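You operate a simulated robot arm through the tools that you are given. There is no shell and no other tool. Be economical: measure what you need, move in short steps, check, and stop when the job is done.

The job below is to be done with a simulated robot arm. You get a single attempt, and the scene is never put back.

TASK
Drop the blue strap in the striped drum, close it and stick the brown label on the lid.
Fine: rest the lid on the chair seat meanwhile; the label goes square on the lid's grey patch.
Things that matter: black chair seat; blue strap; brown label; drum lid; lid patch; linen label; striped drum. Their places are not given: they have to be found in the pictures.

Only the result counts: the job must be done as asked and must still hold three seconds after the hand-in. Knocking over, shifting, dropping, spilling or breaking anything else fails it. Lids that push on must go on centred and level and be pressed home; caps that screw on are set level and turned clockwise until they are tight.

THE ROBOT
A 6-joint arm with a two-finger parallel gripper, fixed in place. Base frame: the origin is at the foot of the arm, x ahead of it, y to its left, z up. Units: m, rad, N and s.
With the tool pointing down near the work surface it reaches from about 0.1 to 0.48 m from the base axis. Its first joint turns from -1.152 to 1.152 rad. Payload 2.7 kg.
Tool frame: the origin (TCP) lies between the finger pads and is the grasp point; the fingertips stand 0.023 m ahead of it; z points along the fingers, y is the line along which they close. Largest opening 0.094 m; finger width 0.038, thickness 0.01; the body of the gripper, 0.054 by 0.096 m, starts 0.039 m behind the TCP.
Orientation is told as [roll, pitch, yaw] about the base's x, y, z axes, in that order, counted from this pose: with the fingers straight down and closing along the base's y, the tool's x points along the base's -x, its y along +y and its z along -z.

THE INTERFACE
- The arm moves only by the tool send_rows. Its argument "targets" is a list of rows, each an object of numbers (a shift or turn left out is 0, a gripper value left out holds the last): "dx", "dy", "dz": the shift along the tool's x, y, z in cm; "rx", "ry", "rz": the turn, a rotation vector about the tool's x, y, z in rad; "gripper": the gripper command, from -1 (shut) to 1 (fully open), values between in proportion. In form: [{"dx": .., "dy": .., "dz": .., "rx": .., "ry": .., "rz": .., "gripper": ..}, ...]. A call has 1 to 8 rows; each row shifts and turns the commanded pose from where the row before left it, along the tool's axes as they then stand. A row lasts 0.2 s, in which the tool goes at most 0.05 m and 0.15 rad; a call with a longer step from one row to the next is refused whole, and so is a gripper value outside its range. A pose out of reach is approached as far as the arm can. The call stops where the force on the tool passes 90 N (or 10 N more than at its start, if that is more) or the arm is blocked; 0.2 s more then pass. The fingers move at their own pace (about 0.045 m/s each) and stop on an object; they squeeze with about 26 N. The grip force told is the motor's: it shows also when the fingers shut on nothing. Time passes only in rows, and 0.2 s behind the last, so rows that do not move let the fingers close. It gives the time, the measured TCP pose, the force on the tool (base axes), the opening and the grip force at its end, in the units of the frame above (readings bear some noise), with the torque about the TCP (base axes, N m) and any sound that the robot's microphone picked up.
- Cameras (640 x 400 px; columns grow to the right, rows downward): "scene" is fixed at [0.0398, -0.4388, 1.3675]; the picture's right is [0.90, -0.43, 0.00], its down [-0.38, -0.81, -0.45] and it looks along [0.19, 0.41, -0.89] (base axes); focal length 214 px, centre (320, 200). "wrist" rides on the gripper at [0.086, 0.016, -0.074] in the tool frame; the picture's right is [-0.18, 0.98, 0.00], its down [-0.58, -0.11, -0.81] and it looks along [-0.79, -0.15, 0.59] (tool axes); focal length 243 px, centre (320, 200).
- capture(camera): a new picture of that camera. No time passes.
- pixel_to_xyz(camera, pixels): for up to 12 pixels [column, row] of the newest picture of that camera ("zoom" is the newest enlarged one), the place [x, y, z] in the base frame of the surface seen there, good to about 0.002 m, but the place of the scene camera against the robot may be out by one fixed shift of up to 0.012 m in any direction. No time passes.
- enlarge(camera, box): a new picture of the part [left, top, right, bottom] of that camera's present view, enlarged. No time passes.
- job_done(): hands the job in; it is judged then, once.

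Go step by step. Measure first, check grasps and placings, and put right what went wrong. The budget is 80 turns and 34 pictures, counting those below and the enlarged ones. Unless the task says otherwise, let go and move clear before handing in, and close with one line.

The tools are called after "Call:" by a JSON object that holds its "method" and its "body". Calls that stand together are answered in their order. send_rows: Moves the arm, as the interface text tells. Its arguments: {"type":"object","properties":{"targets":{"type":"array"}},"required":["targets"]} The other tools are called the same way: capture (camera) takes a picture; pixel_to_xyz (camera, pixels) gives the place of the surface under pixels of a picture; enlarge (camera, box) takes an enlarged picture of a part of a camera's view; job_done () hands the job in.

At the start:

```text
time_s: 0.0
ee_pos: [0.4725, -0.0201, 1.027]
tool_rot: [0.002, 0.001, -0.001]
force: [-0.6, -0.1, 0.4]
wrist_torque: [0.0, 0.01, 0.01]
gripper_width: 0.0941
gripper_force: 0.1
```

scene: 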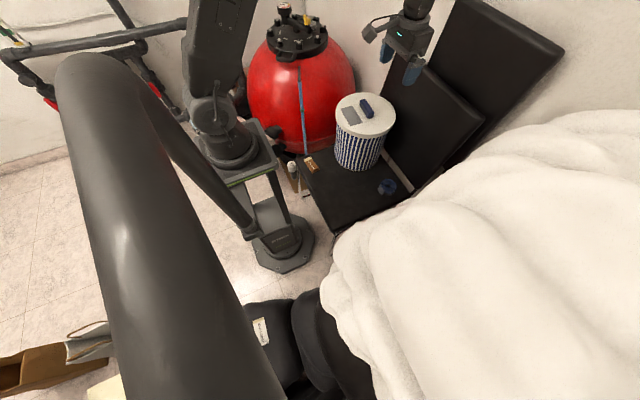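
wrist: 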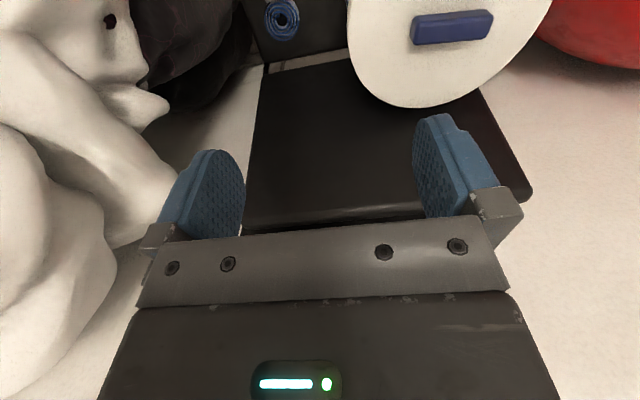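

The scene shows the striped drum with its lid (handle near 367,108), a blue coiled strap near (388,187) and a label on the chair near (312,165). I'll enlarge that area and measure.

Call:
{"method": "enlarge", "body": {"camera": "scene", "box": [280, 80, 440, 230]}}

Call:
{"method": "pixel_to_xyz", "body": {"camera": "scene", "pixels": [[367, 108], [352, 116], [388, 187], [312, 165], [340, 190], [380, 200], [345, 135], [386, 130], [340, 105], [365, 96], [230, 150], [261, 331]]}}

```text
2.67 times, centred on (360, 155) of scene
```

zoom: 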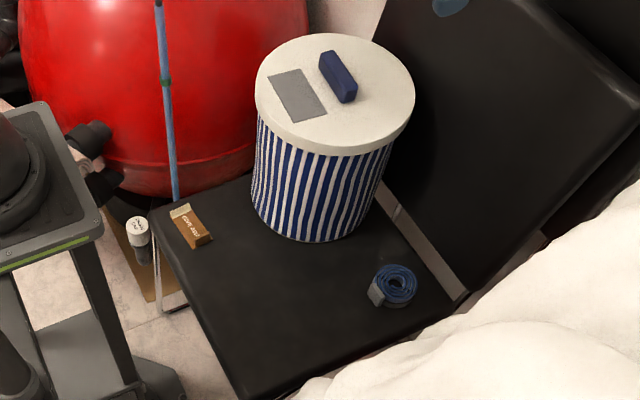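

```text
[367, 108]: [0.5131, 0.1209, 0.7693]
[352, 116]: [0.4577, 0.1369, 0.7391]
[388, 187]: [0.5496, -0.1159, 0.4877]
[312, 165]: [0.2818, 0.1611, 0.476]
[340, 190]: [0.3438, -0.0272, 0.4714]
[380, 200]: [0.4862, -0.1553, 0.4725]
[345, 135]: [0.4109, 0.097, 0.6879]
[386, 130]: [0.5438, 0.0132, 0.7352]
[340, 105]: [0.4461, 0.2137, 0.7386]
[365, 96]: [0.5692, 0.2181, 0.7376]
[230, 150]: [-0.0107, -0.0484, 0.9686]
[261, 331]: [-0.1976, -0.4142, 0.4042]
```

The zoom shows lid, handle, patch, strap and brown label clearly. I'll measure their corners.

Call:
{"method": "pixel_to_xyz", "body": {"camera": "zoom", "pixels": [[260, 95], [410, 85], [325, 37], [340, 140], [321, 56], [333, 52], [356, 92], [345, 98], [268, 79], [300, 69], [327, 112], [295, 121]]}}

Call:
{"method": "pixel_to_xyz", "body": {"camera": "zoom", "pixels": [[171, 212], [188, 205], [211, 237], [195, 247], [375, 292], [398, 284], [413, 285], [396, 266], [395, 306], [398, 275], [160, 215], [230, 385]]}}

Call:
{"method": "pixel_to_xyz", "body": {"camera": "wrist", "pixels": [[452, 22], [282, 20], [350, 150], [415, 95], [260, 225], [520, 190]]}}

```text
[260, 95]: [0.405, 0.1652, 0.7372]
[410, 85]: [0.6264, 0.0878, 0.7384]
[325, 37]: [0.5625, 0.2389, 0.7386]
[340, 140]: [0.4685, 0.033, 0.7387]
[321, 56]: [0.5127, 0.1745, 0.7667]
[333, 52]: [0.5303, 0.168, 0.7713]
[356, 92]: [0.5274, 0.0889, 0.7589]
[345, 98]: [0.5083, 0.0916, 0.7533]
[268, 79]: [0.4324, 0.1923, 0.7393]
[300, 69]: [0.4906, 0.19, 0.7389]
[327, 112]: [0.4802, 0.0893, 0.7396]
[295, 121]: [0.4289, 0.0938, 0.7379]
```

```text
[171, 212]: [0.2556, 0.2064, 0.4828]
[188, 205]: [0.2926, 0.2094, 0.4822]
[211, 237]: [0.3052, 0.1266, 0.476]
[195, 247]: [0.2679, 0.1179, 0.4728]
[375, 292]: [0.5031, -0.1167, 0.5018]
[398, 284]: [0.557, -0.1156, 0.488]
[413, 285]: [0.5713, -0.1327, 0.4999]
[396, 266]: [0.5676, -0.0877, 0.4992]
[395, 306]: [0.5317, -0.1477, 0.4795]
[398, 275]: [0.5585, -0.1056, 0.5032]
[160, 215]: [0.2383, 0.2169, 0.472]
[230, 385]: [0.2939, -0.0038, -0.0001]
```

```text
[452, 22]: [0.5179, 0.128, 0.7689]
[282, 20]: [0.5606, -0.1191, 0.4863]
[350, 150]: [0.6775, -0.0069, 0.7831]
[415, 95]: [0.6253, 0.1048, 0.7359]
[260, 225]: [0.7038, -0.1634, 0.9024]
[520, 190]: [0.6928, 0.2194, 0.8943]
```

Lid centre is about (0.518, 0.130), top z≈0.739; the handle runs along y, so I must close along x. I'll turn the tool -90° about its axis, and measure the seat's edges.

Call:
{"method": "send_rows", "body": {"targets": [{"rz": -0.1428, "gripper": 1}, {"rz": -0.1428}, {"rz": -0.1428}, {"rz": -0.1428}, {"rz": -0.1428}, {"rz": -0.1428}, {"rz": -0.1428}, {"rz": -0.1428}]}}

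Call:
{"method": "pixel_to_xyz", "body": {"camera": "zoom", "pixels": [[153, 215], [200, 310], [225, 358], [246, 395], [300, 375], [360, 348], [440, 308], [455, 298], [265, 230], [320, 235], [380, 190], [290, 280]]}}

```text
time_s: 1.8
ee_pos: [0.4715, -0.0233, 1.0277]
tool_rot: [0.0, -0.003, 1.144]
force: [-0.7, -0.2, -0.8]
wrist_torque: [-0.02, -0.03, 0.0]
gripper_width: 0.0938
gripper_force: 0.0
```

```text
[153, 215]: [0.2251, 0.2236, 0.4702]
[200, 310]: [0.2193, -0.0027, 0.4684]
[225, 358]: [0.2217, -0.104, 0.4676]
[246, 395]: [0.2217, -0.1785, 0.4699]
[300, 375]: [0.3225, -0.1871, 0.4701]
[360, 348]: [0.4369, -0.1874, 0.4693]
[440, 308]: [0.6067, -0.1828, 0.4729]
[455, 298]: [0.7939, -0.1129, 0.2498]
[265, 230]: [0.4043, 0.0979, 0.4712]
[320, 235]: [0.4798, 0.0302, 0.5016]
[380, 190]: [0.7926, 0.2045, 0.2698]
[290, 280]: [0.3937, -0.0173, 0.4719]
```

Seat spans x 0.22–0.62, y −0.19–0.23 at z≈0.47; a lid spot at (0.35,−0.065) is free. Finish the turn and move above the handle.

Call:
{"method": "send_rows", "body": {"targets": [{"rz": -0.1428}, {"rz": -0.1428}, {"rz": -0.1411}, {"dx": -3.07, "dy": -0.94, "dz": 2.54}, {"dx": -3.07, "dy": -0.94, "dz": 2.54}, {"dx": -3.07, "dy": -0.94, "dz": 2.54}, {"dx": -3.07, "dy": -0.94, "dz": 2.54}, {"dx": -3.07, "dy": -0.94, "dz": 2.54}]}}

Call:
{"method": "capture", "body": {"camera": "wrist"}}

Call:
{"method": "capture", "body": {"camera": "scene"}}

```text
time_s: 3.6
ee_pos: [0.5203, 0.132, 0.8998]
tool_rot: [-0.002, -0.002, 1.568]
force: [0.3, 0.3, 0.0]
wrist_torque: [-0.01, -0.03, -0.01]
gripper_width: 0.0939
gripper_force: 0.1
```

```text
30 pictures are left
```

wrist: 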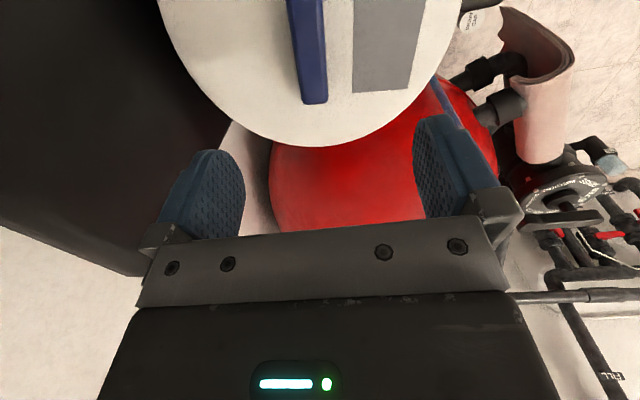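

```text
29 pictures are left
```

scene: 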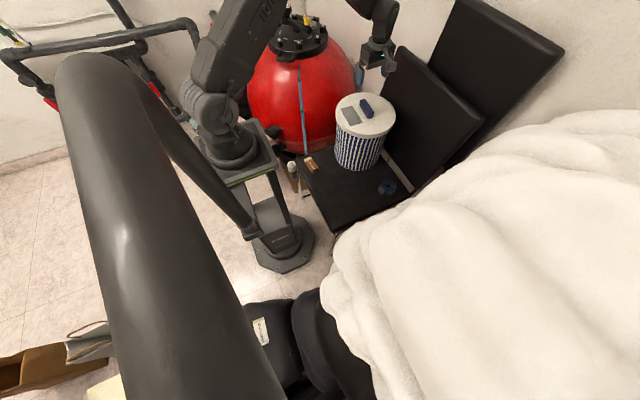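

Reach is fine at (0.52,0.132,0.90). The wrist view shows the handle (288–328, 0–103) and patch (352–420, 0–92); I'll measure them with it.

Call:
{"method": "pixel_to_xyz", "body": {"camera": "wrist", "pixels": [[291, 10], [320, 10], [299, 80], [326, 80], [310, 92], [354, 90], [408, 90], [355, 5], [424, 5], [300, 145], [180, 40], [430, 70]]}}

```text
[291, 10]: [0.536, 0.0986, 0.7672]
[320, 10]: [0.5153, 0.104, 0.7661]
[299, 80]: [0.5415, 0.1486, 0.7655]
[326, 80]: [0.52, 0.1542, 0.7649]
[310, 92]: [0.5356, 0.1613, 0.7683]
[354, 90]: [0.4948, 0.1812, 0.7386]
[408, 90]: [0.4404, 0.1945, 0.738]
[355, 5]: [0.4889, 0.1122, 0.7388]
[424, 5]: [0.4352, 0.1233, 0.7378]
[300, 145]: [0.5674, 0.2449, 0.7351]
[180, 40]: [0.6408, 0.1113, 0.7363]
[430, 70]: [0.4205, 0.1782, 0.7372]
```

By wrist camera the handle centre is (0.5285,0.130), tilted ~0.09 rad, top z 0.767. Align and descend to TCP z≈0.767.

Call:
{"method": "send_rows", "body": {"targets": [{"dx": 0.2, "dy": -0.8, "dz": 3}, {"rz": 0.09, "dz": 2}, {"dz": 4}, {"dz": 2.5}, {"dz": 1.3}, {}]}}

Call:
{"method": "capture", "body": {"camera": "wrist"}}

```text
time_s: 5.0
ee_pos: [0.5272, 0.1286, 0.7727]
tool_rot: [-0.003, -0.003, 1.478]
force: [-0.1, -0.4, 0.7]
wrist_torque: [0.03, -0.01, 0.01]
gripper_width: 0.0937
gripper_force: 0.1
```

```text
28 pictures are left
```

wrist: 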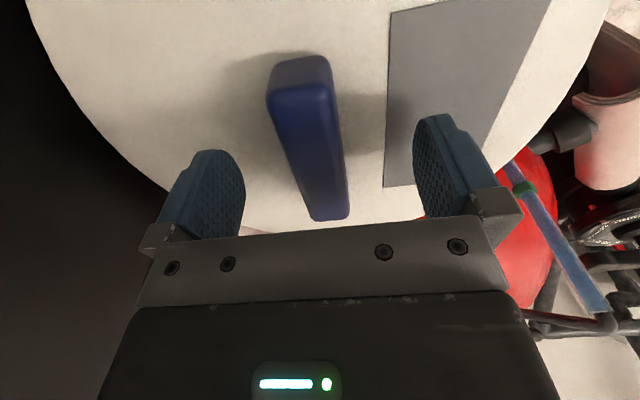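

Fingers straddle the handle. I'll check the handle and lid geometry from close up.

Call:
{"method": "pixel_to_xyz", "body": {"camera": "wrist", "pixels": [[275, 110], [328, 110], [310, 205], [342, 205], [300, 75], [300, 58], [45, 50], [130, 160], [575, 60], [388, 185], [392, 14], [545, 10]]}}

```text
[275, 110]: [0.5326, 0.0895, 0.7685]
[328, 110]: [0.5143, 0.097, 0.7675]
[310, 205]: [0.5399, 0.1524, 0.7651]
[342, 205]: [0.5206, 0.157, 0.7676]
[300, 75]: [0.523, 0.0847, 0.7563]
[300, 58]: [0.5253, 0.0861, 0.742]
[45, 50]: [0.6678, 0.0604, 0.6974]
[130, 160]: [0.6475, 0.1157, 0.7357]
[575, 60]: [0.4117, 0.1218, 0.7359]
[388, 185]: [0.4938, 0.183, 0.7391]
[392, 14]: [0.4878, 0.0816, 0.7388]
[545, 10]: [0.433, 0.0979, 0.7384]
```

TCP is centred on the handle (0.528,0.1285). Go down 5 mm and close.

Call:
{"method": "send_rows", "body": {"targets": [{"dz": 0.5, "dy": -0.05}, {"gripper": -1}, {}, {}, {}, {}, {}]}}

```text
time_s: 6.6
ee_pos: [0.5277, 0.13, 0.7665]
tool_rot: [0.0, -0.002, 1.478]
force: [1.2, 0.3, 0.9]
wrist_torque: [0.01, 0.01, -0.02]
gripper_width: 0.0258
gripper_force: 25.8
```

Gripped (width 0.0258, 26 N). Lift slowly.

Call:
{"method": "send_rows", "body": {"targets": [{"dz": -0.5}, {"dz": -0.5}, {"dz": -1}, {"dz": -2}, {"dz": -3}, {"dz": -3}]}}

Call:
{"method": "capture", "body": {"camera": "scene"}}

```text
time_s: 8.0
ee_pos: [0.5259, 0.1304, 0.868]
tool_rot: [0.001, -0.002, 1.478]
force: [0.1, 0.8, -1.3]
wrist_torque: [-0.01, 0.01, 0.04]
gripper_width: 0.0256
gripper_force: 26.3
```

```text
27 pictures are left
```

scene: 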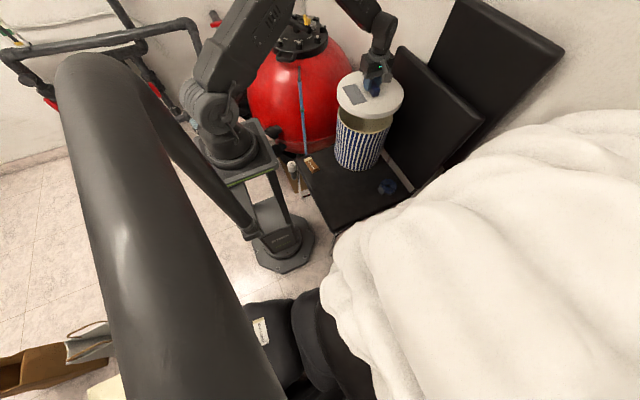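

Lid is off, hanging level. Move it horizontally to above (0.36,−0.065), then begin lowering.

Call:
{"method": "send_rows", "body": {"targets": [{"dx": 3.49, "dy": 2.45}, {"dx": 3.49, "dy": 2.45}, {"dx": 3.49, "dy": 2.45}, {"dx": 3.49, "dy": 2.45}, {"dx": 3.49, "dy": 2.45}, {"dx": 3.49, "dy": 2.45}, {}]}}

Call:
{"method": "send_rows", "body": {"targets": [{"dz": 4.4}, {"dz": 4.4}, {"dz": 4.4}, {"dz": 4.4}, {"dz": 4.4}, {"dz": 4.4}, {}]}}

Call:
{"method": "capture", "body": {"camera": "scene"}}

Call:
{"method": "enlarge", "body": {"camera": "scene", "box": [280, 80, 440, 230]}}

```text
time_s: 9.6
ee_pos: [0.3621, -0.0665, 0.8662]
tool_rot: [-0.001, -0.002, 1.478]
force: [0.4, 1.0, -0.3]
wrist_torque: [0.03, 0.01, 0.01]
gripper_width: 0.0254
gripper_force: 26.2
```

```text
time_s: 11.2
ee_pos: [0.3644, -0.0621, 0.6017]
tool_rot: [-0.002, -0.002, 1.479]
force: [1.1, 0.2, -0.4]
wrist_torque: [-0.01, -0.03, 0.0]
gripper_width: 0.0254
gripper_force: 25.9
```

```text
26 pictures are left
```

scene: 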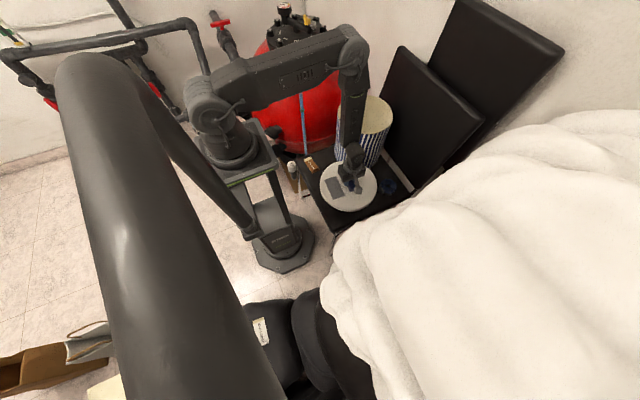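

```text
2.67 times, centred on (360, 155) of scene
```

zoom: 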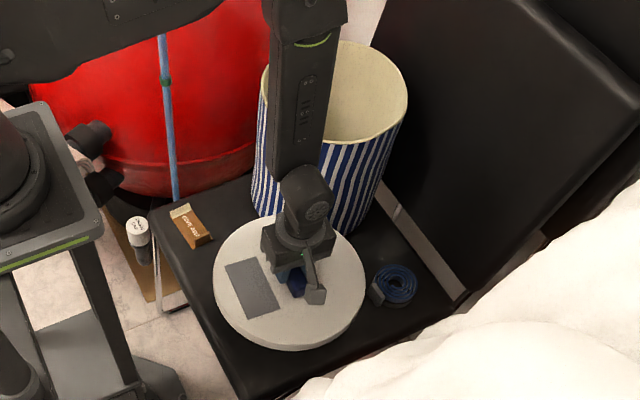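

Lid hovers over free seat; strap and label are clear. Lower to near contact, then with small steps.

Call:
{"method": "send_rows", "body": {"targets": [{"dz": 2.5, "dx": 0.3}, {"dz": 2.5}, {"dz": 1}, {"dz": 0.5}, {"dz": 0.3}, {"dz": 0.3}, {"dz": 0.3}]}}

```text
time_s: 12.8
ee_pos: [0.3618, -0.0676, 0.5296]
tool_rot: [0.0, -0.001, 1.477]
force: [0.9, 0.4, -0.6]
wrist_torque: [0.0, -0.02, 0.01]
gripper_width: 0.0254
gripper_force: 26.0
```

Call:
{"method": "send_rows", "body": {"targets": [{"dz": 0.2}, {"dz": 0.2}, {"dz": 0.2}, {"dz": 0.2}]}}

```text
time_s: 13.8
ee_pos: [0.362, -0.0669, 0.5204]
tool_rot: [0.0, -0.002, 1.479]
force: [-6.5, -0.9, 24.9]
wrist_torque: [0.04, 0.1, 0.01]
gripper_width: 0.0254
gripper_force: 25.7
```

Contact (25 N) at z≈0.521. Release and lift.

Call:
{"method": "send_rows", "body": {"targets": [{"dz": -0.15}, {"gripper": 0}, {}, {}, {"dz": -2}, {"dz": -3}, {"dz": -5}, {"dz": -5}]}}

Call:
{"method": "enlarge", "body": {"camera": "scene", "box": [280, 80, 440, 230]}}

```text
time_s: 15.6
ee_pos: [0.3615, -0.064, 0.6722]
tool_rot: [0.0, -0.002, 1.479]
force: [-0.7, 0.2, -0.1]
wrist_torque: [0.01, -0.02, 0.01]
gripper_width: 0.0472
gripper_force: 0.0
```

```text
2.67 times, centred on (360, 155) of scene
```

zoom: 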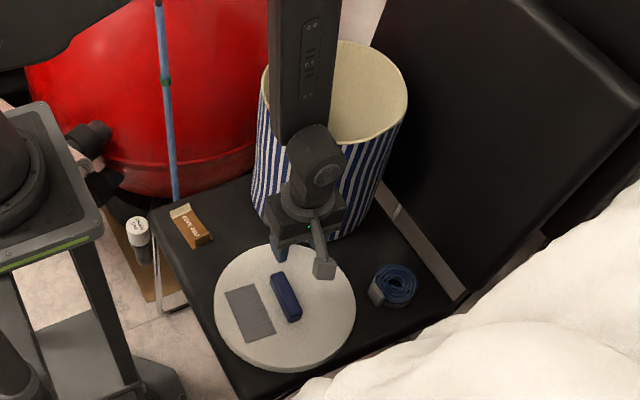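

Lid rests on the seat. Now turn the tool back to yaw 0 so fingers close along y around the strap, and move above it.

Call:
{"method": "send_rows", "body": {"targets": [{"rz": 0.148, "gripper": 1}, {"rz": 0.148}, {"rz": 0.148}, {"rz": 0.148}, {"rz": 0.148}, {"rz": 0.148}, {"rz": 0.148}, {"rz": 0.148}]}}

Call:
{"method": "send_rows", "body": {"targets": [{"rz": 0.148}, {"rz": 0.146}, {"dx": -4.0, "dy": -1.37}, {"dx": -4.0, "dy": -1.37}, {"dx": -4.0, "dy": -1.37}, {"dx": -4.0, "dy": -1.37}, {}]}}

Call:
{"method": "capture", "body": {"camera": "wrist"}}

```text
time_s: 17.4
ee_pos: [0.3622, -0.0675, 0.6716]
tool_rot: [0.003, -0.002, 0.292]
force: [-0.8, 0.1, 0.5]
wrist_torque: [0.03, 0.0, 0.0]
gripper_width: 0.0939
gripper_force: 0.1
```

```text
time_s: 19.0
ee_pos: [0.5204, -0.1232, 0.6714]
tool_rot: [0.001, 0.0, 0.0]
force: [-0.8, -0.8, 0.2]
wrist_torque: [0.02, -0.01, 0.0]
gripper_width: 0.0941
gripper_force: 0.0
```

```text
23 pictures are left
```

wrist: 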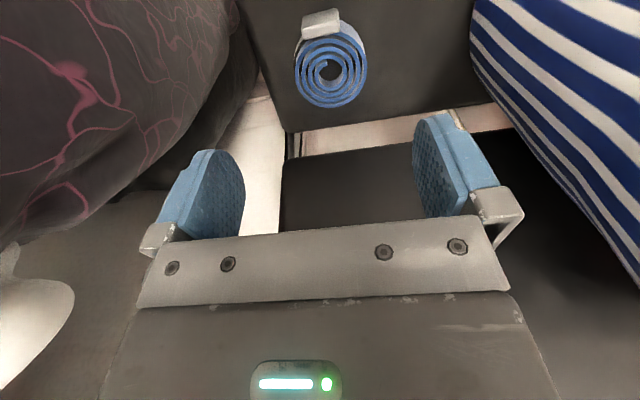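

The coil is at (330,70) with its clasp at (322,22) on the near side. Measure it.

Call:
{"method": "pixel_to_xyz", "body": {"camera": "wrist", "pixels": [[330, 70], [298, 70], [364, 70], [330, 104], [325, 45], [305, 22], [340, 18], [330, 125], [350, 50], [312, 95], [480, 60], [350, 105]]}}

```text
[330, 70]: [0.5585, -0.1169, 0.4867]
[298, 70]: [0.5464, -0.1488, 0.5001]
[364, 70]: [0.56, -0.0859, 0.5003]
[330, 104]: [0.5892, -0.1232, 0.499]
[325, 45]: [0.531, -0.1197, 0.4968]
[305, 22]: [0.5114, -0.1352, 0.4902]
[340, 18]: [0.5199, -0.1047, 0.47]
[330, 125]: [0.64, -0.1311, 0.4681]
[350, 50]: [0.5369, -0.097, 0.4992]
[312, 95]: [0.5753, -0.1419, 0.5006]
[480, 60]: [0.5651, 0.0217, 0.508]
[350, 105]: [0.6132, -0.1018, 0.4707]
```

Coil centre (0.558,−0.117), radius 0.033, top z 0.500. Move over it and descend in steps, checking reach.

Call:
{"method": "send_rows", "body": {"targets": [{"dx": -3.8, "dy": 0.6}, {"dz": 4}, {"dz": 4}, {"dz": 3}, {}]}}

```text
time_s: 20.2
ee_pos: [0.5507, -0.1139, 0.5654]
tool_rot: [0.002, -0.001, -0.002]
force: [-0.1, -0.4, 0.1]
wrist_torque: [-0.01, 0.02, 0.0]
gripper_width: 0.0941
gripper_force: 0.2
out of reach, approached as far as the arm can: row 4
```

Out of reach by ~7 mm with the tool vertical; I'll tilt it outward (ry −0.36) to extend reach.

Call:
{"method": "send_rows", "body": {"targets": [{"ry": -0.12}, {"ry": -0.12}, {"ry": -0.12}, {}]}}

```text
time_s: 21.2
ee_pos: [0.5518, -0.1144, 0.5667]
tool_rot: [0.001, -0.364, 0.001]
force: [0.3, -0.3, -0.4]
wrist_torque: [0.01, -0.01, 0.02]
gripper_width: 0.0939
gripper_force: 0.0
```

Tilted, TCP (0.552,−0.114,0.567). Now go to (0.558,−0.117,0.503).

Call:
{"method": "send_rows", "body": {"targets": [{"dx": 0.8, "dy": -0.2, "dz": 3}, {"dx": 0.6, "dz": 2}, {}]}}

Call:
{"method": "capture", "body": {"camera": "wrist"}}

```text
time_s: 22.0
ee_pos: [0.5566, -0.1176, 0.5149]
tool_rot: [0.004, -0.363, -0.001]
force: [-0.2, -0.3, 0.2]
wrist_torque: [0.05, 0.0, 0.02]
gripper_width: 0.094
gripper_force: 0.0
```

```text
22 pictures are left
```

wrist: 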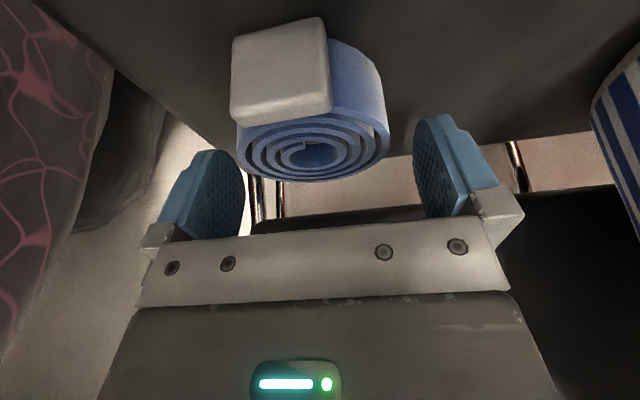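

Coil sits between the fingers. Down 12 mm more, then close.

Call:
{"method": "send_rows", "body": {"targets": [{"dx": 0.35, "dz": 1.15}, {}, {"gripper": -1}, {}, {}, {}, {}]}}

```text
time_s: 23.6
ee_pos: [0.5579, -0.1161, 0.5029]
tool_rot: [0.004, -0.361, -0.001]
force: [0.2, -0.4, 0.8]
wrist_torque: [-0.07, 0.04, -0.02]
gripper_width: 0.0788
gripper_force: 26.0
```

Holding something 79 mm wide at 26 N — the coil. Lift straight up and check.

Call:
{"method": "send_rows", "body": {"targets": [{"dx": -0.71, "dz": -1.87}, {"dx": -1.42, "dz": -3.74}, {"dx": -1.42, "dz": -3.74}, {}]}}

Call:
{"method": "capture", "body": {"camera": "wrist"}}

```text
time_s: 24.6
ee_pos: [0.5571, -0.1193, 0.6037]
tool_rot: [0.002, -0.361, 0.001]
force: [-0.3, 0.2, -1.3]
wrist_torque: [0.0, -0.01, -0.02]
gripper_width: 0.0788
gripper_force: 25.7
```

```text
21 pictures are left
```

wrist: 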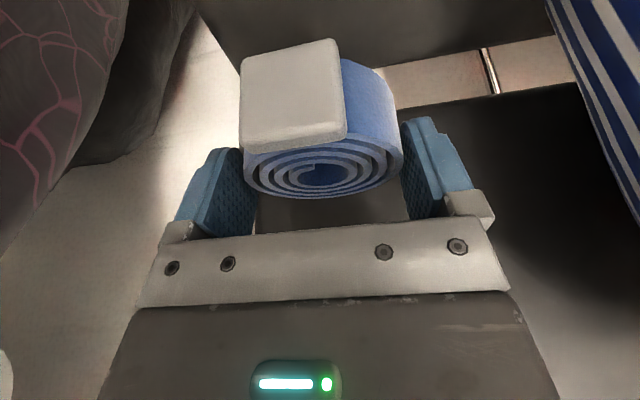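

Strap is held. Raise to z≈0.88 while backing off slightly, then level the tool.

Call:
{"method": "send_rows", "body": {"targets": [{"dx": -0.86, "dz": -4.6}, {"dx": -0.86, "dz": -4.6}, {"dx": -0.86, "dz": -4.6}, {"dx": -0.86, "dz": -4.6}, {"dx": -0.86, "dz": -4.6}, {"dx": -0.86, "dz": -4.6}, {"ry": 0.12}, {"ry": 0.12}]}}

Call:
{"method": "enlarge", "body": {"camera": "scene", "box": [280, 80, 440, 230]}}

```text
time_s: 26.4
ee_pos: [0.5089, -0.1169, 0.8778]
tool_rot: [0.002, -0.118, 0.001]
force: [0.2, -0.4, -0.8]
wrist_torque: [-0.05, -0.01, -0.02]
gripper_width: 0.0785
gripper_force: 25.9
```

```text
2.67 times, centred on (360, 155) of scene
```

zoom: 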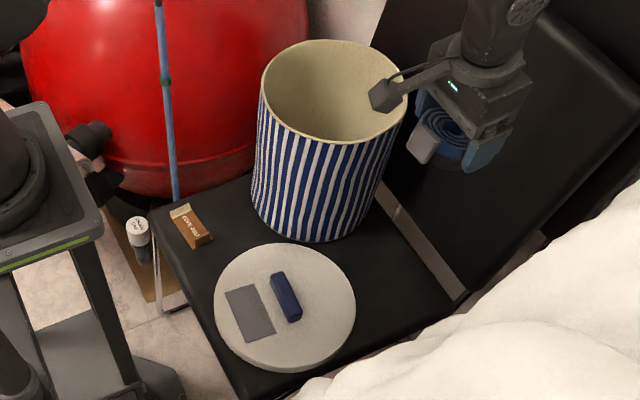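

Strap held, drum empty and open. Measure the rim and the lid on the seat.

Call:
{"method": "pixel_to_xyz", "body": {"camera": "zoom", "pixels": [[263, 97], [406, 103], [320, 42], [345, 143], [277, 66], [290, 130], [217, 300], [353, 300], [272, 246], [285, 367], [340, 80], [310, 110]]}}

Call:
{"method": "send_rows", "body": {"targets": [{"ry": 0.118}, {"dx": -0.4, "dy": 4.9}, {"dy": 4.9}, {"dy": 4.9}, {"dy": 4.9}, {"dy": 4.9}, {}]}}

```text
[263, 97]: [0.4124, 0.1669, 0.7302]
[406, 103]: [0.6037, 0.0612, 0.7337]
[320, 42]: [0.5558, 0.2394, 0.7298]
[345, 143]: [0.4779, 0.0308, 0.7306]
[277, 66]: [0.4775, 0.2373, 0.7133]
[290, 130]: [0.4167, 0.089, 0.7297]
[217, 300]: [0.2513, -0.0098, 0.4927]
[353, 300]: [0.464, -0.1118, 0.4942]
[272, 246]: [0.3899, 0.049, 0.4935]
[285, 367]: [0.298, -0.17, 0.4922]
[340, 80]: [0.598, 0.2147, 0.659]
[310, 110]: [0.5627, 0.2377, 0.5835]
```

```text
time_s: 28.0
ee_pos: [0.5131, 0.1278, 0.8788]
tool_rot: [0.001, -0.004, -0.001]
force: [-0.7, 0.5, -1.0]
wrist_torque: [0.0, -0.01, 0.01]
gripper_width: 0.0788
gripper_force: 26.4
```

Above the drum, tool vertical. Shift to x≈0.545 (so the camera bracket fits inside the rim) and lower the strap into the drum.

Call:
{"method": "send_rows", "body": {"targets": [{"dx": -3.2, "dz": 1}, {"dz": 4.5}, {"dz": 4.5}, {"dz": 3}, {"dz": 3}, {"dz": 3}, {"dz": 3}, {}]}}

Call:
{"method": "enlarge", "body": {"camera": "scene", "box": [280, 80, 440, 230]}}

```text
time_s: 29.8
ee_pos: [0.5458, 0.1282, 0.6581]
tool_rot: [0.001, -0.003, 0.0]
force: [-0.6, -0.1, -1.2]
wrist_torque: [0.02, 0.01, -0.02]
gripper_width: 0.0786
gripper_force: 25.5
```

```text
2.67 times, centred on (360, 155) of scene
```

zoom: 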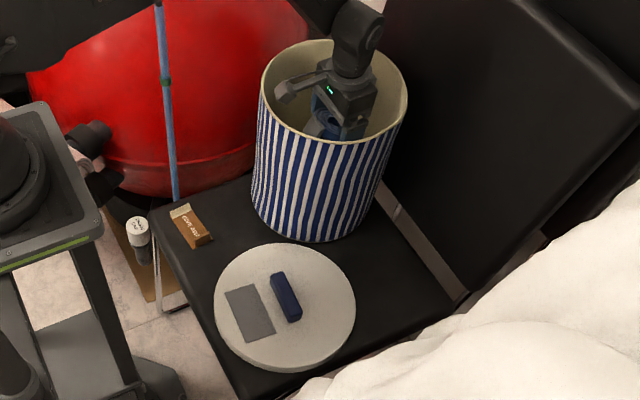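

Clear inside the rim. Lower 3 cm more and release; the fingers open only modestly so they stay clear of the wall.

Call:
{"method": "send_rows", "body": {"targets": [{"dz": 1.5}, {"dz": 1.5}, {}, {"gripper": 1}, {}, {}, {"dz": -3}, {"dz": -4}]}}

Call:
{"method": "send_rows", "body": {"targets": [{"dz": -4.5}, {"dz": -4.5}, {"dz": -4.5}, {"dz": -4.5}]}}

Call:
{"method": "capture", "body": {"camera": "wrist"}}

```text
time_s: 31.6
ee_pos: [0.5439, 0.1263, 0.6976]
tool_rot: [0.003, -0.002, 0.0]
force: [0.4, -0.4, -0.2]
wrist_torque: [0.01, 0.03, 0.02]
gripper_width: 0.094
gripper_force: 0.0
```

```text
time_s: 32.6
ee_pos: [0.547, 0.1294, 0.8788]
tool_rot: [0.002, -0.002, -0.001]
force: [0.3, 0.6, 0.0]
wrist_torque: [0.0, 0.02, 0.02]
gripper_width: 0.0941
gripper_force: 0.1
```

```text
18 pictures are left
```

wrist: 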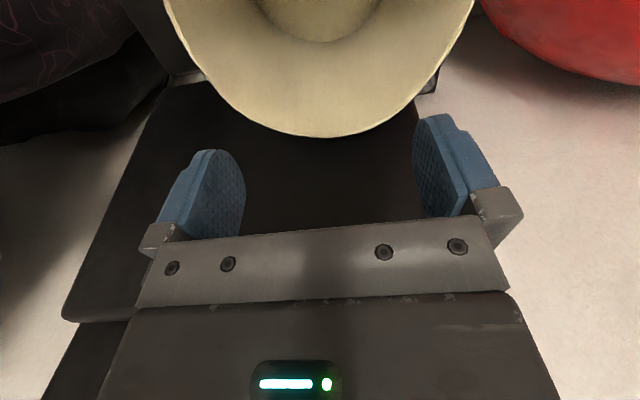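

Released; the strap isn't visible from this angle. Back off toward −x and look into the drum.

Call:
{"method": "send_rows", "body": {"targets": [{"dx": 4.5, "dz": -2}, {"dx": 4.5}, {"dx": 4.5}, {}]}}

Call:
{"method": "capture", "body": {"camera": "wrist"}}

```text
time_s: 33.6
ee_pos: [0.4104, 0.1288, 0.8995]
tool_rot: [0.001, -0.004, 0.0]
force: [0.3, 0.5, 0.2]
wrist_torque: [-0.01, -0.02, 0.01]
gripper_width: 0.0941
gripper_force: 0.0
```

```text
17 pictures are left
```

wrist: 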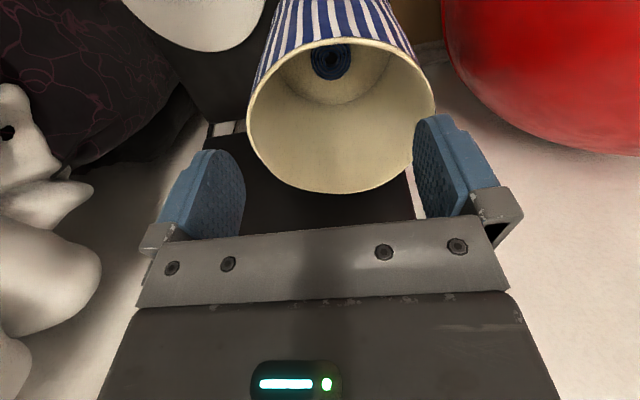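

Strap lies at the drum's bottom (330,60). Measure rim points for the drum centre.

Call:
{"method": "pixel_to_xyz", "body": {"camera": "wrist", "pixels": [[249, 108], [434, 105], [340, 41], [335, 191], [262, 148], [412, 158], [290, 55], [395, 52], [300, 183], [375, 185], [330, 60], [255, 130]]}}

```text
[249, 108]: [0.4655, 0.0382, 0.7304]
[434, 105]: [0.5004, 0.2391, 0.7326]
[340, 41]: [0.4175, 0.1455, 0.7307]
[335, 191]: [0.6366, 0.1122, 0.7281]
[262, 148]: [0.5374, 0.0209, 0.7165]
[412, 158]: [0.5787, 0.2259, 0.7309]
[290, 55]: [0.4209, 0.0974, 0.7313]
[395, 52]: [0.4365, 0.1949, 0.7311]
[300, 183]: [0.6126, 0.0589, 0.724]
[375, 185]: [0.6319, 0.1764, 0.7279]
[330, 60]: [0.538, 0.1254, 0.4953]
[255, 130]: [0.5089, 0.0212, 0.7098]
```

Rim centre is (0.528,0.130), matching the lid's original place. Go back to above the lid.

Call:
{"method": "send_rows", "body": {"targets": [{"dx": 0.81, "dy": -3.27, "dz": 2.5}, {"dx": 0.81, "dy": -3.27, "dz": 2.5}, {"dx": 0.81, "dy": -3.27, "dz": 3.3}, {"dx": 0.81, "dy": -3.27, "dz": 3.3}, {"dx": 0.81, "dy": -3.27, "dz": 3.3}, {"dx": 0.81, "dy": -3.27, "dz": 3.3}, {"rz": -0.1478}, {"rz": -0.1478}]}}

Call:
{"method": "send_rows", "body": {"targets": [{"rz": -0.1478}, {"rz": -0.1478}, {"rz": -0.1478}, {"rz": -0.1478}, {"rz": -0.1478}, {"rz": -0.1478}, {"rz": -0.1478}, {"rz": -0.1478}]}}

Call:
{"method": "send_rows", "body": {"targets": [{"dz": 4}, {"dz": 4}, {"gripper": 0.2}, {}, {}]}}

Call:
{"method": "capture", "body": {"camera": "wrist"}}

```text
time_s: 35.4
ee_pos: [0.3626, -0.0682, 0.7176]
tool_rot: [-0.001, -0.003, 0.297]
force: [0.5, 0.1, 0.1]
wrist_torque: [-0.01, -0.01, -0.02]
gripper_width: 0.0941
gripper_force: 0.0
```

```text
time_s: 37.2
ee_pos: [0.3616, -0.0687, 0.7174]
tool_rot: [-0.004, -0.002, 1.482]
force: [0.8, 0.6, -0.5]
wrist_torque: [0.01, 0.01, 0.02]
gripper_width: 0.0939
gripper_force: 0.1
```

```text
time_s: 38.4
ee_pos: [0.3612, -0.0684, 0.6377]
tool_rot: [-0.003, -0.001, 1.479]
force: [0.2, -0.3, -0.4]
wrist_torque: [0.02, 0.01, -0.02]
gripper_width: 0.0564
gripper_force: 0.0
```

```text
16 pictures are left
```

wrist: 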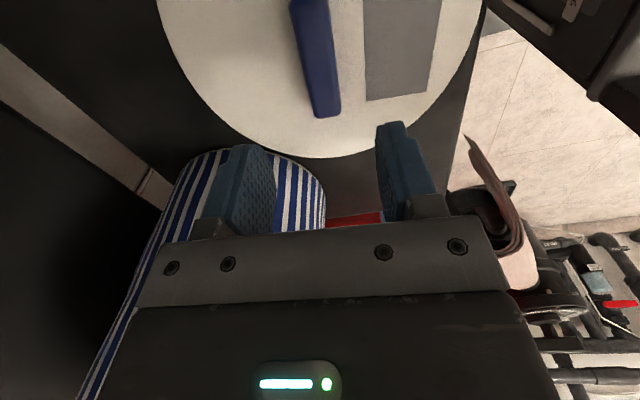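

Aligned as before. Descend to z≈0.522 and regrip the handle.

Call:
{"method": "send_rows", "body": {"targets": [{"dz": 4}, {"dz": 4}, {"dz": 2.5}, {"dz": 1.0}, {}, {}]}}

Call:
{"method": "pixel_to_xyz", "body": {"camera": "wrist", "pixels": [[293, 20], [328, 20], [310, 105], [338, 105]]}}

```text
time_s: 39.8
ee_pos: [0.3621, -0.0669, 0.5224]
tool_rot: [-0.004, -0.001, 1.477]
force: [-0.5, -1.2, -0.4]
wrist_torque: [-0.01, -0.01, 0.01]
gripper_width: 0.0565
gripper_force: 0.0
```

```text
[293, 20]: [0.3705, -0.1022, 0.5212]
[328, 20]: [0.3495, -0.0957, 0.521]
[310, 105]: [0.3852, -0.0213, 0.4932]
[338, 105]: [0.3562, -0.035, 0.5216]
```

Centred; close and lift.

Call:
{"method": "send_rows", "body": {"targets": [{"gripper": -1}, {}, {}, {}, {"dz": -1}, {"dz": -3}, {"dz": -4.5}, {"dz": -4.5}]}}

Call:
{"method": "send_rows", "body": {"targets": [{"dz": -4.5}, {"dz": -4.5}, {"dz": -4.5}, {"dz": -4.5}, {"dz": -4.0}, {}]}}

```text
time_s: 41.6
ee_pos: [0.361, -0.0676, 0.6528]
tool_rot: [-0.001, -0.002, 1.478]
force: [-0.8, -0.4, -0.6]
wrist_torque: [0.0, 0.0, -0.03]
gripper_width: 0.0253
gripper_force: 25.9
```

```text
time_s: 43.0
ee_pos: [0.3626, -0.0683, 0.8733]
tool_rot: [-0.002, -0.002, 1.479]
force: [0.0, 0.1, -1.0]
wrist_torque: [-0.01, 0.05, 0.0]
gripper_width: 0.0255
gripper_force: 25.8
```

Lid in hand. Move it over the drum centre.

Call:
{"method": "send_rows", "body": {"targets": [{"dx": -3.533, "dy": -2.442}, {"dx": -3.533, "dy": -2.442}, {"dx": -3.533, "dy": -2.442}, {"dx": -3.533, "dy": -2.442}, {"dx": -3.533, "dy": -2.442}, {"dx": -3.533, "dy": -2.442}, {}, {}]}}

Call:
{"method": "send_rows", "body": {"targets": [{"dz": 3}, {"dz": 2}, {"dz": 1.5}, {}, {}]}}

Call:
{"method": "enlarge", "body": {"camera": "scene", "box": [310, 70, 420, 180]}}

```text
time_s: 44.8
ee_pos: [0.5271, 0.1279, 0.8735]
tool_rot: [-0.001, -0.002, 1.479]
force: [-0.3, 0.2, -0.2]
wrist_torque: [-0.02, 0.0, -0.01]
gripper_width: 0.0256
gripper_force: 26.3
```

```text
time_s: 46.0
ee_pos: [0.5263, 0.1286, 0.8084]
tool_rot: [-0.004, -0.002, 1.478]
force: [0.1, 0.4, -1.3]
wrist_torque: [0.02, 0.04, 0.02]
gripper_width: 0.0254
gripper_force: 26.1
```

```text
3.64 times, centred on (365, 125) of scene
```

zoom: 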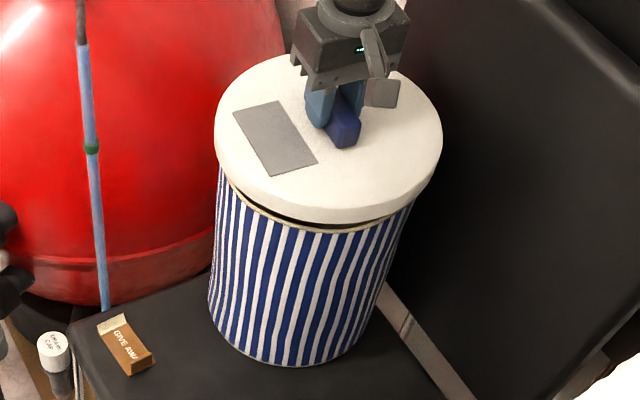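

Lid is level and centred above the drum, 4 cm up. Tiny correction, then lower in small steps.

Call:
{"method": "send_rows", "body": {"targets": [{"dx": -0.15, "dy": -0.09, "dz": 1}, {"dz": 0.8}, {"dz": 0.5}, {"dz": 0.5}, {"dz": 0.4}, {"dz": 0.4}]}}

```text
time_s: 47.4
ee_pos: [0.5274, 0.1301, 0.7718]
tool_rot: [-0.004, -0.002, 1.478]
force: [0.1, 0.3, -0.5]
wrist_torque: [0.0, -0.01, -0.02]
gripper_width: 0.0256
gripper_force: 26.1
```

No jamming yet at 0.772; the skirt is around the rim. Continue and press home.

Call:
{"method": "send_rows", "body": {"targets": [{"dz": 0.2}, {"dz": 0.2}, {"dz": 0.2}, {"dz": 0.2}, {"dz": 0.2}]}}

```text
time_s: 48.6
ee_pos: [0.5285, 0.1309, 0.7636]
tool_rot: [-0.006, -0.005, 1.48]
force: [-7.5, -2.2, 25.7]
wrist_torque: [-0.01, 0.28, 0.0]
gripper_width: 0.0259
gripper_force: 26.5
```

Contact with 26 N at z 0.7636. Press a little harder to be sure it's home.

Call:
{"method": "send_rows", "body": {"targets": [{"dz": 0.2}, {"dz": 0.2}, {}]}}

```text
time_s: 49.4
ee_pos: [0.5277, 0.1319, 0.7607]
tool_rot: [-0.007, -0.003, 1.479]
force: [-11.8, -2.8, 41.8]
wrist_torque: [-0.17, 0.75, 0.01]
gripper_width: 0.0257
gripper_force: 26.4
```

Pressed with 42 N. Relax, open, and lift off to inspect.

Call:
{"method": "send_rows", "body": {"targets": [{"dz": -0.4}, {"gripper": 0}, {}, {}, {"dz": -2}, {"dz": -4}, {"dz": -4}, {"dz": -4}]}}

Call:
{"method": "capture", "body": {"camera": "wrist"}}

Call:
{"method": "enlarge", "body": {"camera": "scene", "box": [290, 80, 400, 180]}}

```text
time_s: 51.2
ee_pos: [0.5276, 0.13, 0.9026]
tool_rot: [-0.001, -0.001, 1.478]
force: [0.9, 0.0, 0.5]
wrist_torque: [0.01, 0.02, -0.01]
gripper_width: 0.0471
gripper_force: 0.0
```

```text
14 pictures are left
```

wrist: 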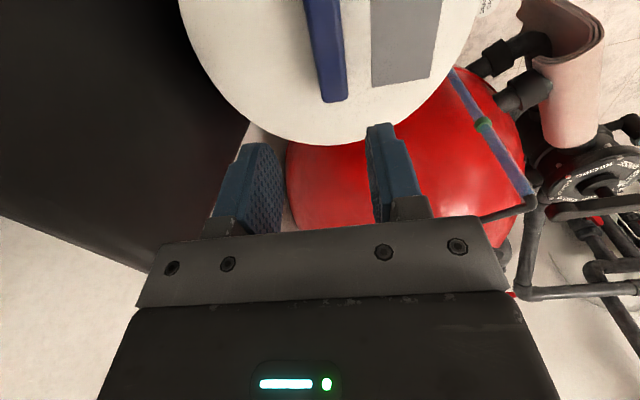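

```text
4.00 times, centred on (345, 130) of scene
```

zoom: 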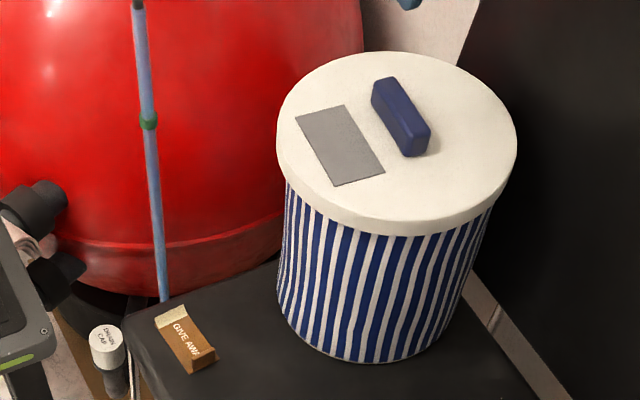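

Lid looks flush. Check its levels, the patch corners and the brown label's shape.

Call:
{"method": "pixel_to_xyz", "body": {"camera": "zoom", "pixels": [[297, 117], [345, 106], [383, 172], [336, 184], [285, 140], [505, 140], [390, 56], [390, 215]]}}

Call:
{"method": "pixel_to_xyz", "body": {"camera": "zoom", "pixels": [[158, 318], [183, 308], [165, 330], [190, 318], [180, 340], [200, 333], [190, 360], [213, 348], [194, 368], [203, 365], [212, 358], [150, 340]]}}

Call:
{"method": "pixel_to_xyz", "body": {"camera": "wrist", "pixels": [[373, 84], [428, 77], [374, 5], [440, 5], [310, 140], [205, 60], [318, 20], [335, 90]]}}

```text
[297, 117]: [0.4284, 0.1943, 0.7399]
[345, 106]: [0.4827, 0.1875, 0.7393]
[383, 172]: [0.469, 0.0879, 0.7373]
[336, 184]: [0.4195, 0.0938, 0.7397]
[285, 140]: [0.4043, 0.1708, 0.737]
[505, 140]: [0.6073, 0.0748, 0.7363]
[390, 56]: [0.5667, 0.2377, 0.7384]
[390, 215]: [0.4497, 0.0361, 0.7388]
```

```text
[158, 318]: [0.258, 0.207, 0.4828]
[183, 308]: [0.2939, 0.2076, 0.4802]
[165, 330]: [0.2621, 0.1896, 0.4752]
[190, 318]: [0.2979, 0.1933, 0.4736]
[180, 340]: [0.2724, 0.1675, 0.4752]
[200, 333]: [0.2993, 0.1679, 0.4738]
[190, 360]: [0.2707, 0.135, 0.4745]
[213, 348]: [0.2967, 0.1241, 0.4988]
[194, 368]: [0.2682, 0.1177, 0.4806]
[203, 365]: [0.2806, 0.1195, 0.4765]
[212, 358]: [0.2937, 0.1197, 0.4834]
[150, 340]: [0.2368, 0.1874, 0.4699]
```

```text
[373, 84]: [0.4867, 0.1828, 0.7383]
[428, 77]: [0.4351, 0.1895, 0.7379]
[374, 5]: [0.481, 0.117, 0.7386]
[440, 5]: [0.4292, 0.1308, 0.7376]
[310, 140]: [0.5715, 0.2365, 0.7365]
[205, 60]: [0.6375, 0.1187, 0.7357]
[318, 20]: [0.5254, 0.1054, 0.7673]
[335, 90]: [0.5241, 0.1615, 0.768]
```

The patch corners read ~7 mm lower in x than before lifting the lid; I need to check whether lid or drum shifted. Enlarge the wrist view for precise edges.

Call:
{"method": "enlarge", "body": {"camera": "wrist", "box": [170, 0, 490, 150]}}

Call:
{"method": "pixel_to_xyz", "body": {"camera": "wrist", "pixels": [[306, 20], [308, 20], [341, 20], [343, 20], [320, 90], [322, 90], [344, 90], [346, 90], [185, 15], [190, 30], [475, 15], [465, 40]]}}

```text
2.00 times, centred on (330, 75) of wrist
```

zoom: 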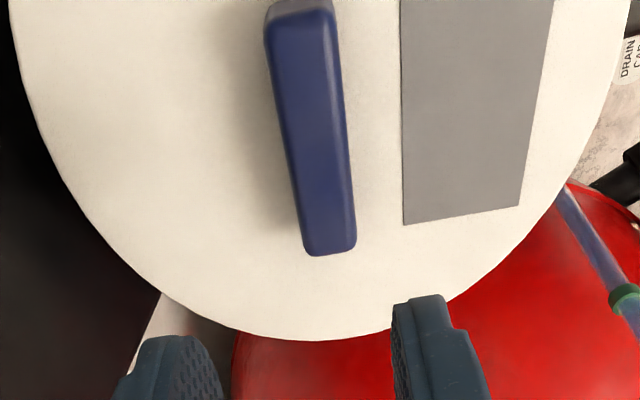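

```text
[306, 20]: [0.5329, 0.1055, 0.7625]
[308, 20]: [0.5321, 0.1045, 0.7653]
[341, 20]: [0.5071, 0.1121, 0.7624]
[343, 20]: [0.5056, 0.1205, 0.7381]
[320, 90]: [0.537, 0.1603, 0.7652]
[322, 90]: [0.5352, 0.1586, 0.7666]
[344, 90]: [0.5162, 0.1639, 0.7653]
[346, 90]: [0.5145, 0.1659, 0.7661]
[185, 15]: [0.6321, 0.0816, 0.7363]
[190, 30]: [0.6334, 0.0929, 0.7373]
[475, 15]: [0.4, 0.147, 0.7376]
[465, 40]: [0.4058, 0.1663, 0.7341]
```

Handle centre now reads x≈0.522 versus 0.5275 originally. I'll compare the drum's position using the same zoom box as the first picture.

Call:
{"method": "enlarge", "body": {"camera": "scene", "box": [280, 80, 440, 230]}}

Call:
{"method": "pixel_to_xyz", "body": {"camera": "zoom", "pixels": [[260, 95], [410, 85], [325, 37], [340, 140], [256, 170], [262, 200], [290, 225], [320, 225], [350, 225], [370, 200], [320, 180], [345, 200]]}}

```text
2.67 times, centred on (360, 155) of scene
```

zoom: 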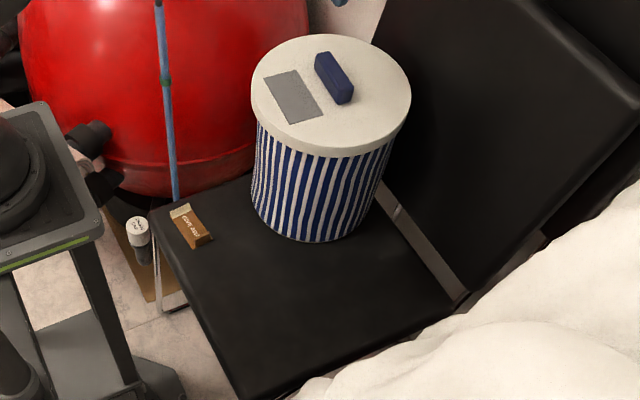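

```text
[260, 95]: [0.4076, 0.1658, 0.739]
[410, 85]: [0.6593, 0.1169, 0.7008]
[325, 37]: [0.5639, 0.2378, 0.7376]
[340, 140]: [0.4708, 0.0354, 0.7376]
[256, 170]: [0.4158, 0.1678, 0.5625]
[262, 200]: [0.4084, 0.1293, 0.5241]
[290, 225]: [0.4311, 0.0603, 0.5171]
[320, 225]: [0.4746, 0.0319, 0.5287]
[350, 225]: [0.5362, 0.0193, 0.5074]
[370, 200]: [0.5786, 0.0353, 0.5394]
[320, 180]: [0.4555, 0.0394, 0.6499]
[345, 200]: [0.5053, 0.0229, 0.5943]
```

The drum hasn't moved (same bottom outline), but the lid sits ~6 mm off in −x: the fingertips likely dragged it on release. I'll regrip it where it is, a little higher on the handle.

Call:
{"method": "send_rows", "body": {"targets": [{"dx": 0.15, "dy": 0.54, "dz": 4}, {"dz": 4}, {"dz": 3}, {"dz": 1.5}, {"dz": 0.8}, {}, {}]}}

Call:
{"method": "send_rows", "body": {"targets": [{"gripper": -1}, {}, {}, {}, {}]}}

```text
time_s: 52.8
ee_pos: [0.5224, 0.129, 0.7679]
tool_rot: [-0.003, -0.002, 1.478]
force: [-0.6, -0.1, 0.0]
wrist_torque: [-0.02, -0.01, 0.05]
gripper_width: 0.0468
gripper_force: 0.0
```

```text
time_s: 54.0
ee_pos: [0.5213, 0.1297, 0.7696]
tool_rot: [-0.004, -0.002, 1.479]
force: [0.6, 0.2, -0.6]
wrist_torque: [-0.04, 0.05, -0.01]
gripper_width: 0.0252
gripper_force: 25.8
```

Gripped without side force. Lift 5 cm clear of the rim and look at the handle in the fingers.

Call:
{"method": "send_rows", "body": {"targets": [{"dz": -0.5}, {"dz": -0.5}, {"dz": -1}, {"dz": -1.5}, {"dz": -1.5}, {}, {}]}}

Call:
{"method": "capture", "body": {"camera": "wrist"}}

Call:
{"method": "pixel_to_xyz", "body": {"camera": "wrist", "pixels": [[285, 120], [335, 120], [45, 50], [130, 160], [575, 60], [300, 58], [130, 150], [560, 90], [100, 120], [590, 30]]}}

```text
time_s: 55.6
ee_pos: [0.5218, 0.1291, 0.8193]
tool_rot: [-0.001, -0.001, 1.479]
force: [0.5, 0.7, -1.2]
wrist_torque: [-0.03, 0.01, -0.04]
gripper_width: 0.0255
gripper_force: 26.0
```

```text
10 pictures are left
```

wrist: 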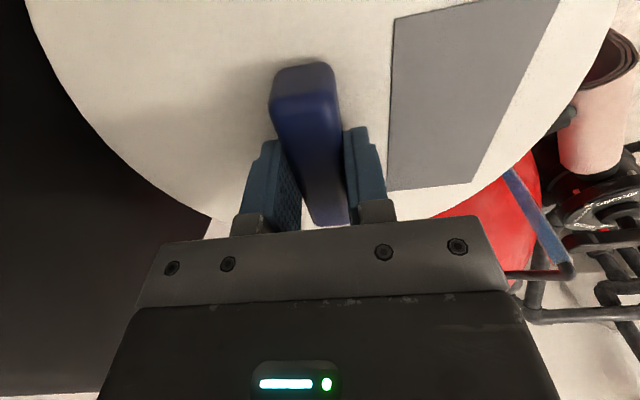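

```text
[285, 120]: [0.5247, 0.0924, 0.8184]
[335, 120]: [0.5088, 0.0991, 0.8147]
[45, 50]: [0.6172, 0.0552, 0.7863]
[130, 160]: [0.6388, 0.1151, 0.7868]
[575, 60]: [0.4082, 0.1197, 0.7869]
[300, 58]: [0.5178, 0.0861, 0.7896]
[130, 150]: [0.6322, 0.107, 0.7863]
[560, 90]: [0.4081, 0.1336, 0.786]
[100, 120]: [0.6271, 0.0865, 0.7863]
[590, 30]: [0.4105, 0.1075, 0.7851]
```

Lid centre coincides with TCP x. Shift +6 mm to (0.528,0.130) and lower to contact.

Call:
{"method": "send_rows", "body": {"targets": [{"dx": -0.14, "dy": -0.61}, {}, {"dz": 2}, {"dz": 1.5}, {"dz": 0.5}, {"dz": 0.4}, {"dz": 0.3}]}}

Call:
{"method": "send_rows", "body": {"targets": [{"dz": 0.2}, {"dz": 0.2}, {"dz": 0.1}]}}

```text
time_s: 57.2
ee_pos: [0.5278, 0.1312, 0.7715]
tool_rot: [-0.004, -0.002, 1.48]
force: [0.4, 0.0, -0.2]
wrist_torque: [0.0, -0.03, 0.01]
gripper_width: 0.0254
gripper_force: 25.6
```

```text
time_s: 58.0
ee_pos: [0.5275, 0.1315, 0.7683]
tool_rot: [-0.002, -0.001, 1.479]
force: [-10.1, -1.1, 19.7]
wrist_torque: [-0.36, 0.25, -0.06]
gripper_width: 0.0254
gripper_force: 25.6
```

Contact at z≈0.768 with 20 N. Back off until the force vanishes before opening.

Call:
{"method": "send_rows", "body": {"targets": [{"dz": -0.15}, {}, {}]}}

```text
time_s: 58.8
ee_pos: [0.5289, 0.1309, 0.7691]
tool_rot: [-0.005, -0.001, 1.478]
force: [-1.4, -1.4, 9.7]
wrist_torque: [-0.02, 0.02, -0.01]
gripper_width: 0.0255
gripper_force: 26.6
```

Call:
{"method": "send_rows", "body": {"targets": [{"dz": -0.08}, {"gripper": -0.2}, {}, {}, {}]}}

Call:
{"method": "send_rows", "body": {"targets": [{"dz": -0.5}, {"dz": -2}, {"dz": -4}, {"dz": -4}, {"dz": -3}, {}]}}

Call:
{"method": "enlarge", "body": {"camera": "scene", "box": [280, 80, 440, 230]}}

Call:
{"method": "enlarge", "body": {"camera": "wrist", "box": [170, 0, 490, 150]}}

```text
time_s: 60.0
ee_pos: [0.5276, 0.1306, 0.769]
tool_rot: [-0.004, -0.001, 1.477]
force: [0.6, -0.5, 0.5]
wrist_torque: [0.01, 0.0, -0.01]
gripper_width: 0.0374
gripper_force: 0.0
```

```text
time_s: 61.4
ee_pos: [0.5297, 0.131, 0.9049]
tool_rot: [-0.001, -0.002, 1.477]
force: [-0.4, -0.7, 1.2]
wrist_torque: [0.02, -0.01, 0.0]
gripper_width: 0.0376
gripper_force: 0.1
```

```text
2.67 times, centred on (360, 155) of scene
```

zoom: 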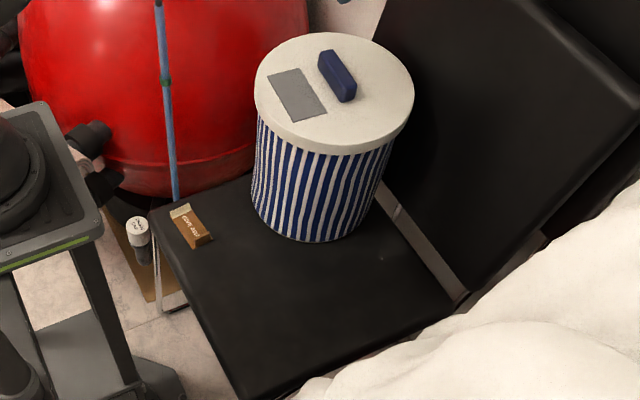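

```text
2.00 times, centred on (330, 75) of wrist
```

zoom: 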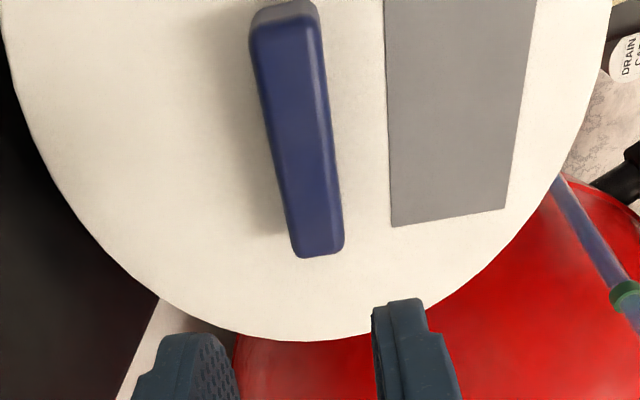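

Lid is back to its original outline (254–414). Verify height/level and measure the patch.

Call:
{"method": "pixel_to_xyz", "body": {"camera": "zoom", "pixels": [[393, 224], [502, 206], [388, 5], [531, 5], [392, 115], [518, 105], [300, 335], [40, 100], [600, 60], [200, 200], [330, 300], [440, 100]]}}

Call:
{"method": "pixel_to_xyz", "body": {"camera": "scene", "pixels": [[340, 125], [380, 120], [350, 100], [365, 130], [378, 106], [345, 112], [362, 123], [385, 110]]}}

```text
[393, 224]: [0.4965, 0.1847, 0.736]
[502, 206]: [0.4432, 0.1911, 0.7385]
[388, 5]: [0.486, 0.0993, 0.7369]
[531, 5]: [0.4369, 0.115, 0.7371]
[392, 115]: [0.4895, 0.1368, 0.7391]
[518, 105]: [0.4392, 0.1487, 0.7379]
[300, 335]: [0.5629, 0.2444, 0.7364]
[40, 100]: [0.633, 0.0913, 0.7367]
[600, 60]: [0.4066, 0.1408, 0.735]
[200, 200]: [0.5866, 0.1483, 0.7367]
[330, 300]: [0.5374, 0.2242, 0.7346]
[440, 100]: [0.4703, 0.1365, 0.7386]
```

```text
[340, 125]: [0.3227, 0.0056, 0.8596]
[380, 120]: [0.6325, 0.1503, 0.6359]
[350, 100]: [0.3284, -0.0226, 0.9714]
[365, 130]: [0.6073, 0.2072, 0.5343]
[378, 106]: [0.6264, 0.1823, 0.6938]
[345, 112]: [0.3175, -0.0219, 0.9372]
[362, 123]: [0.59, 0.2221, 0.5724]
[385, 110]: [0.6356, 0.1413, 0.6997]
```

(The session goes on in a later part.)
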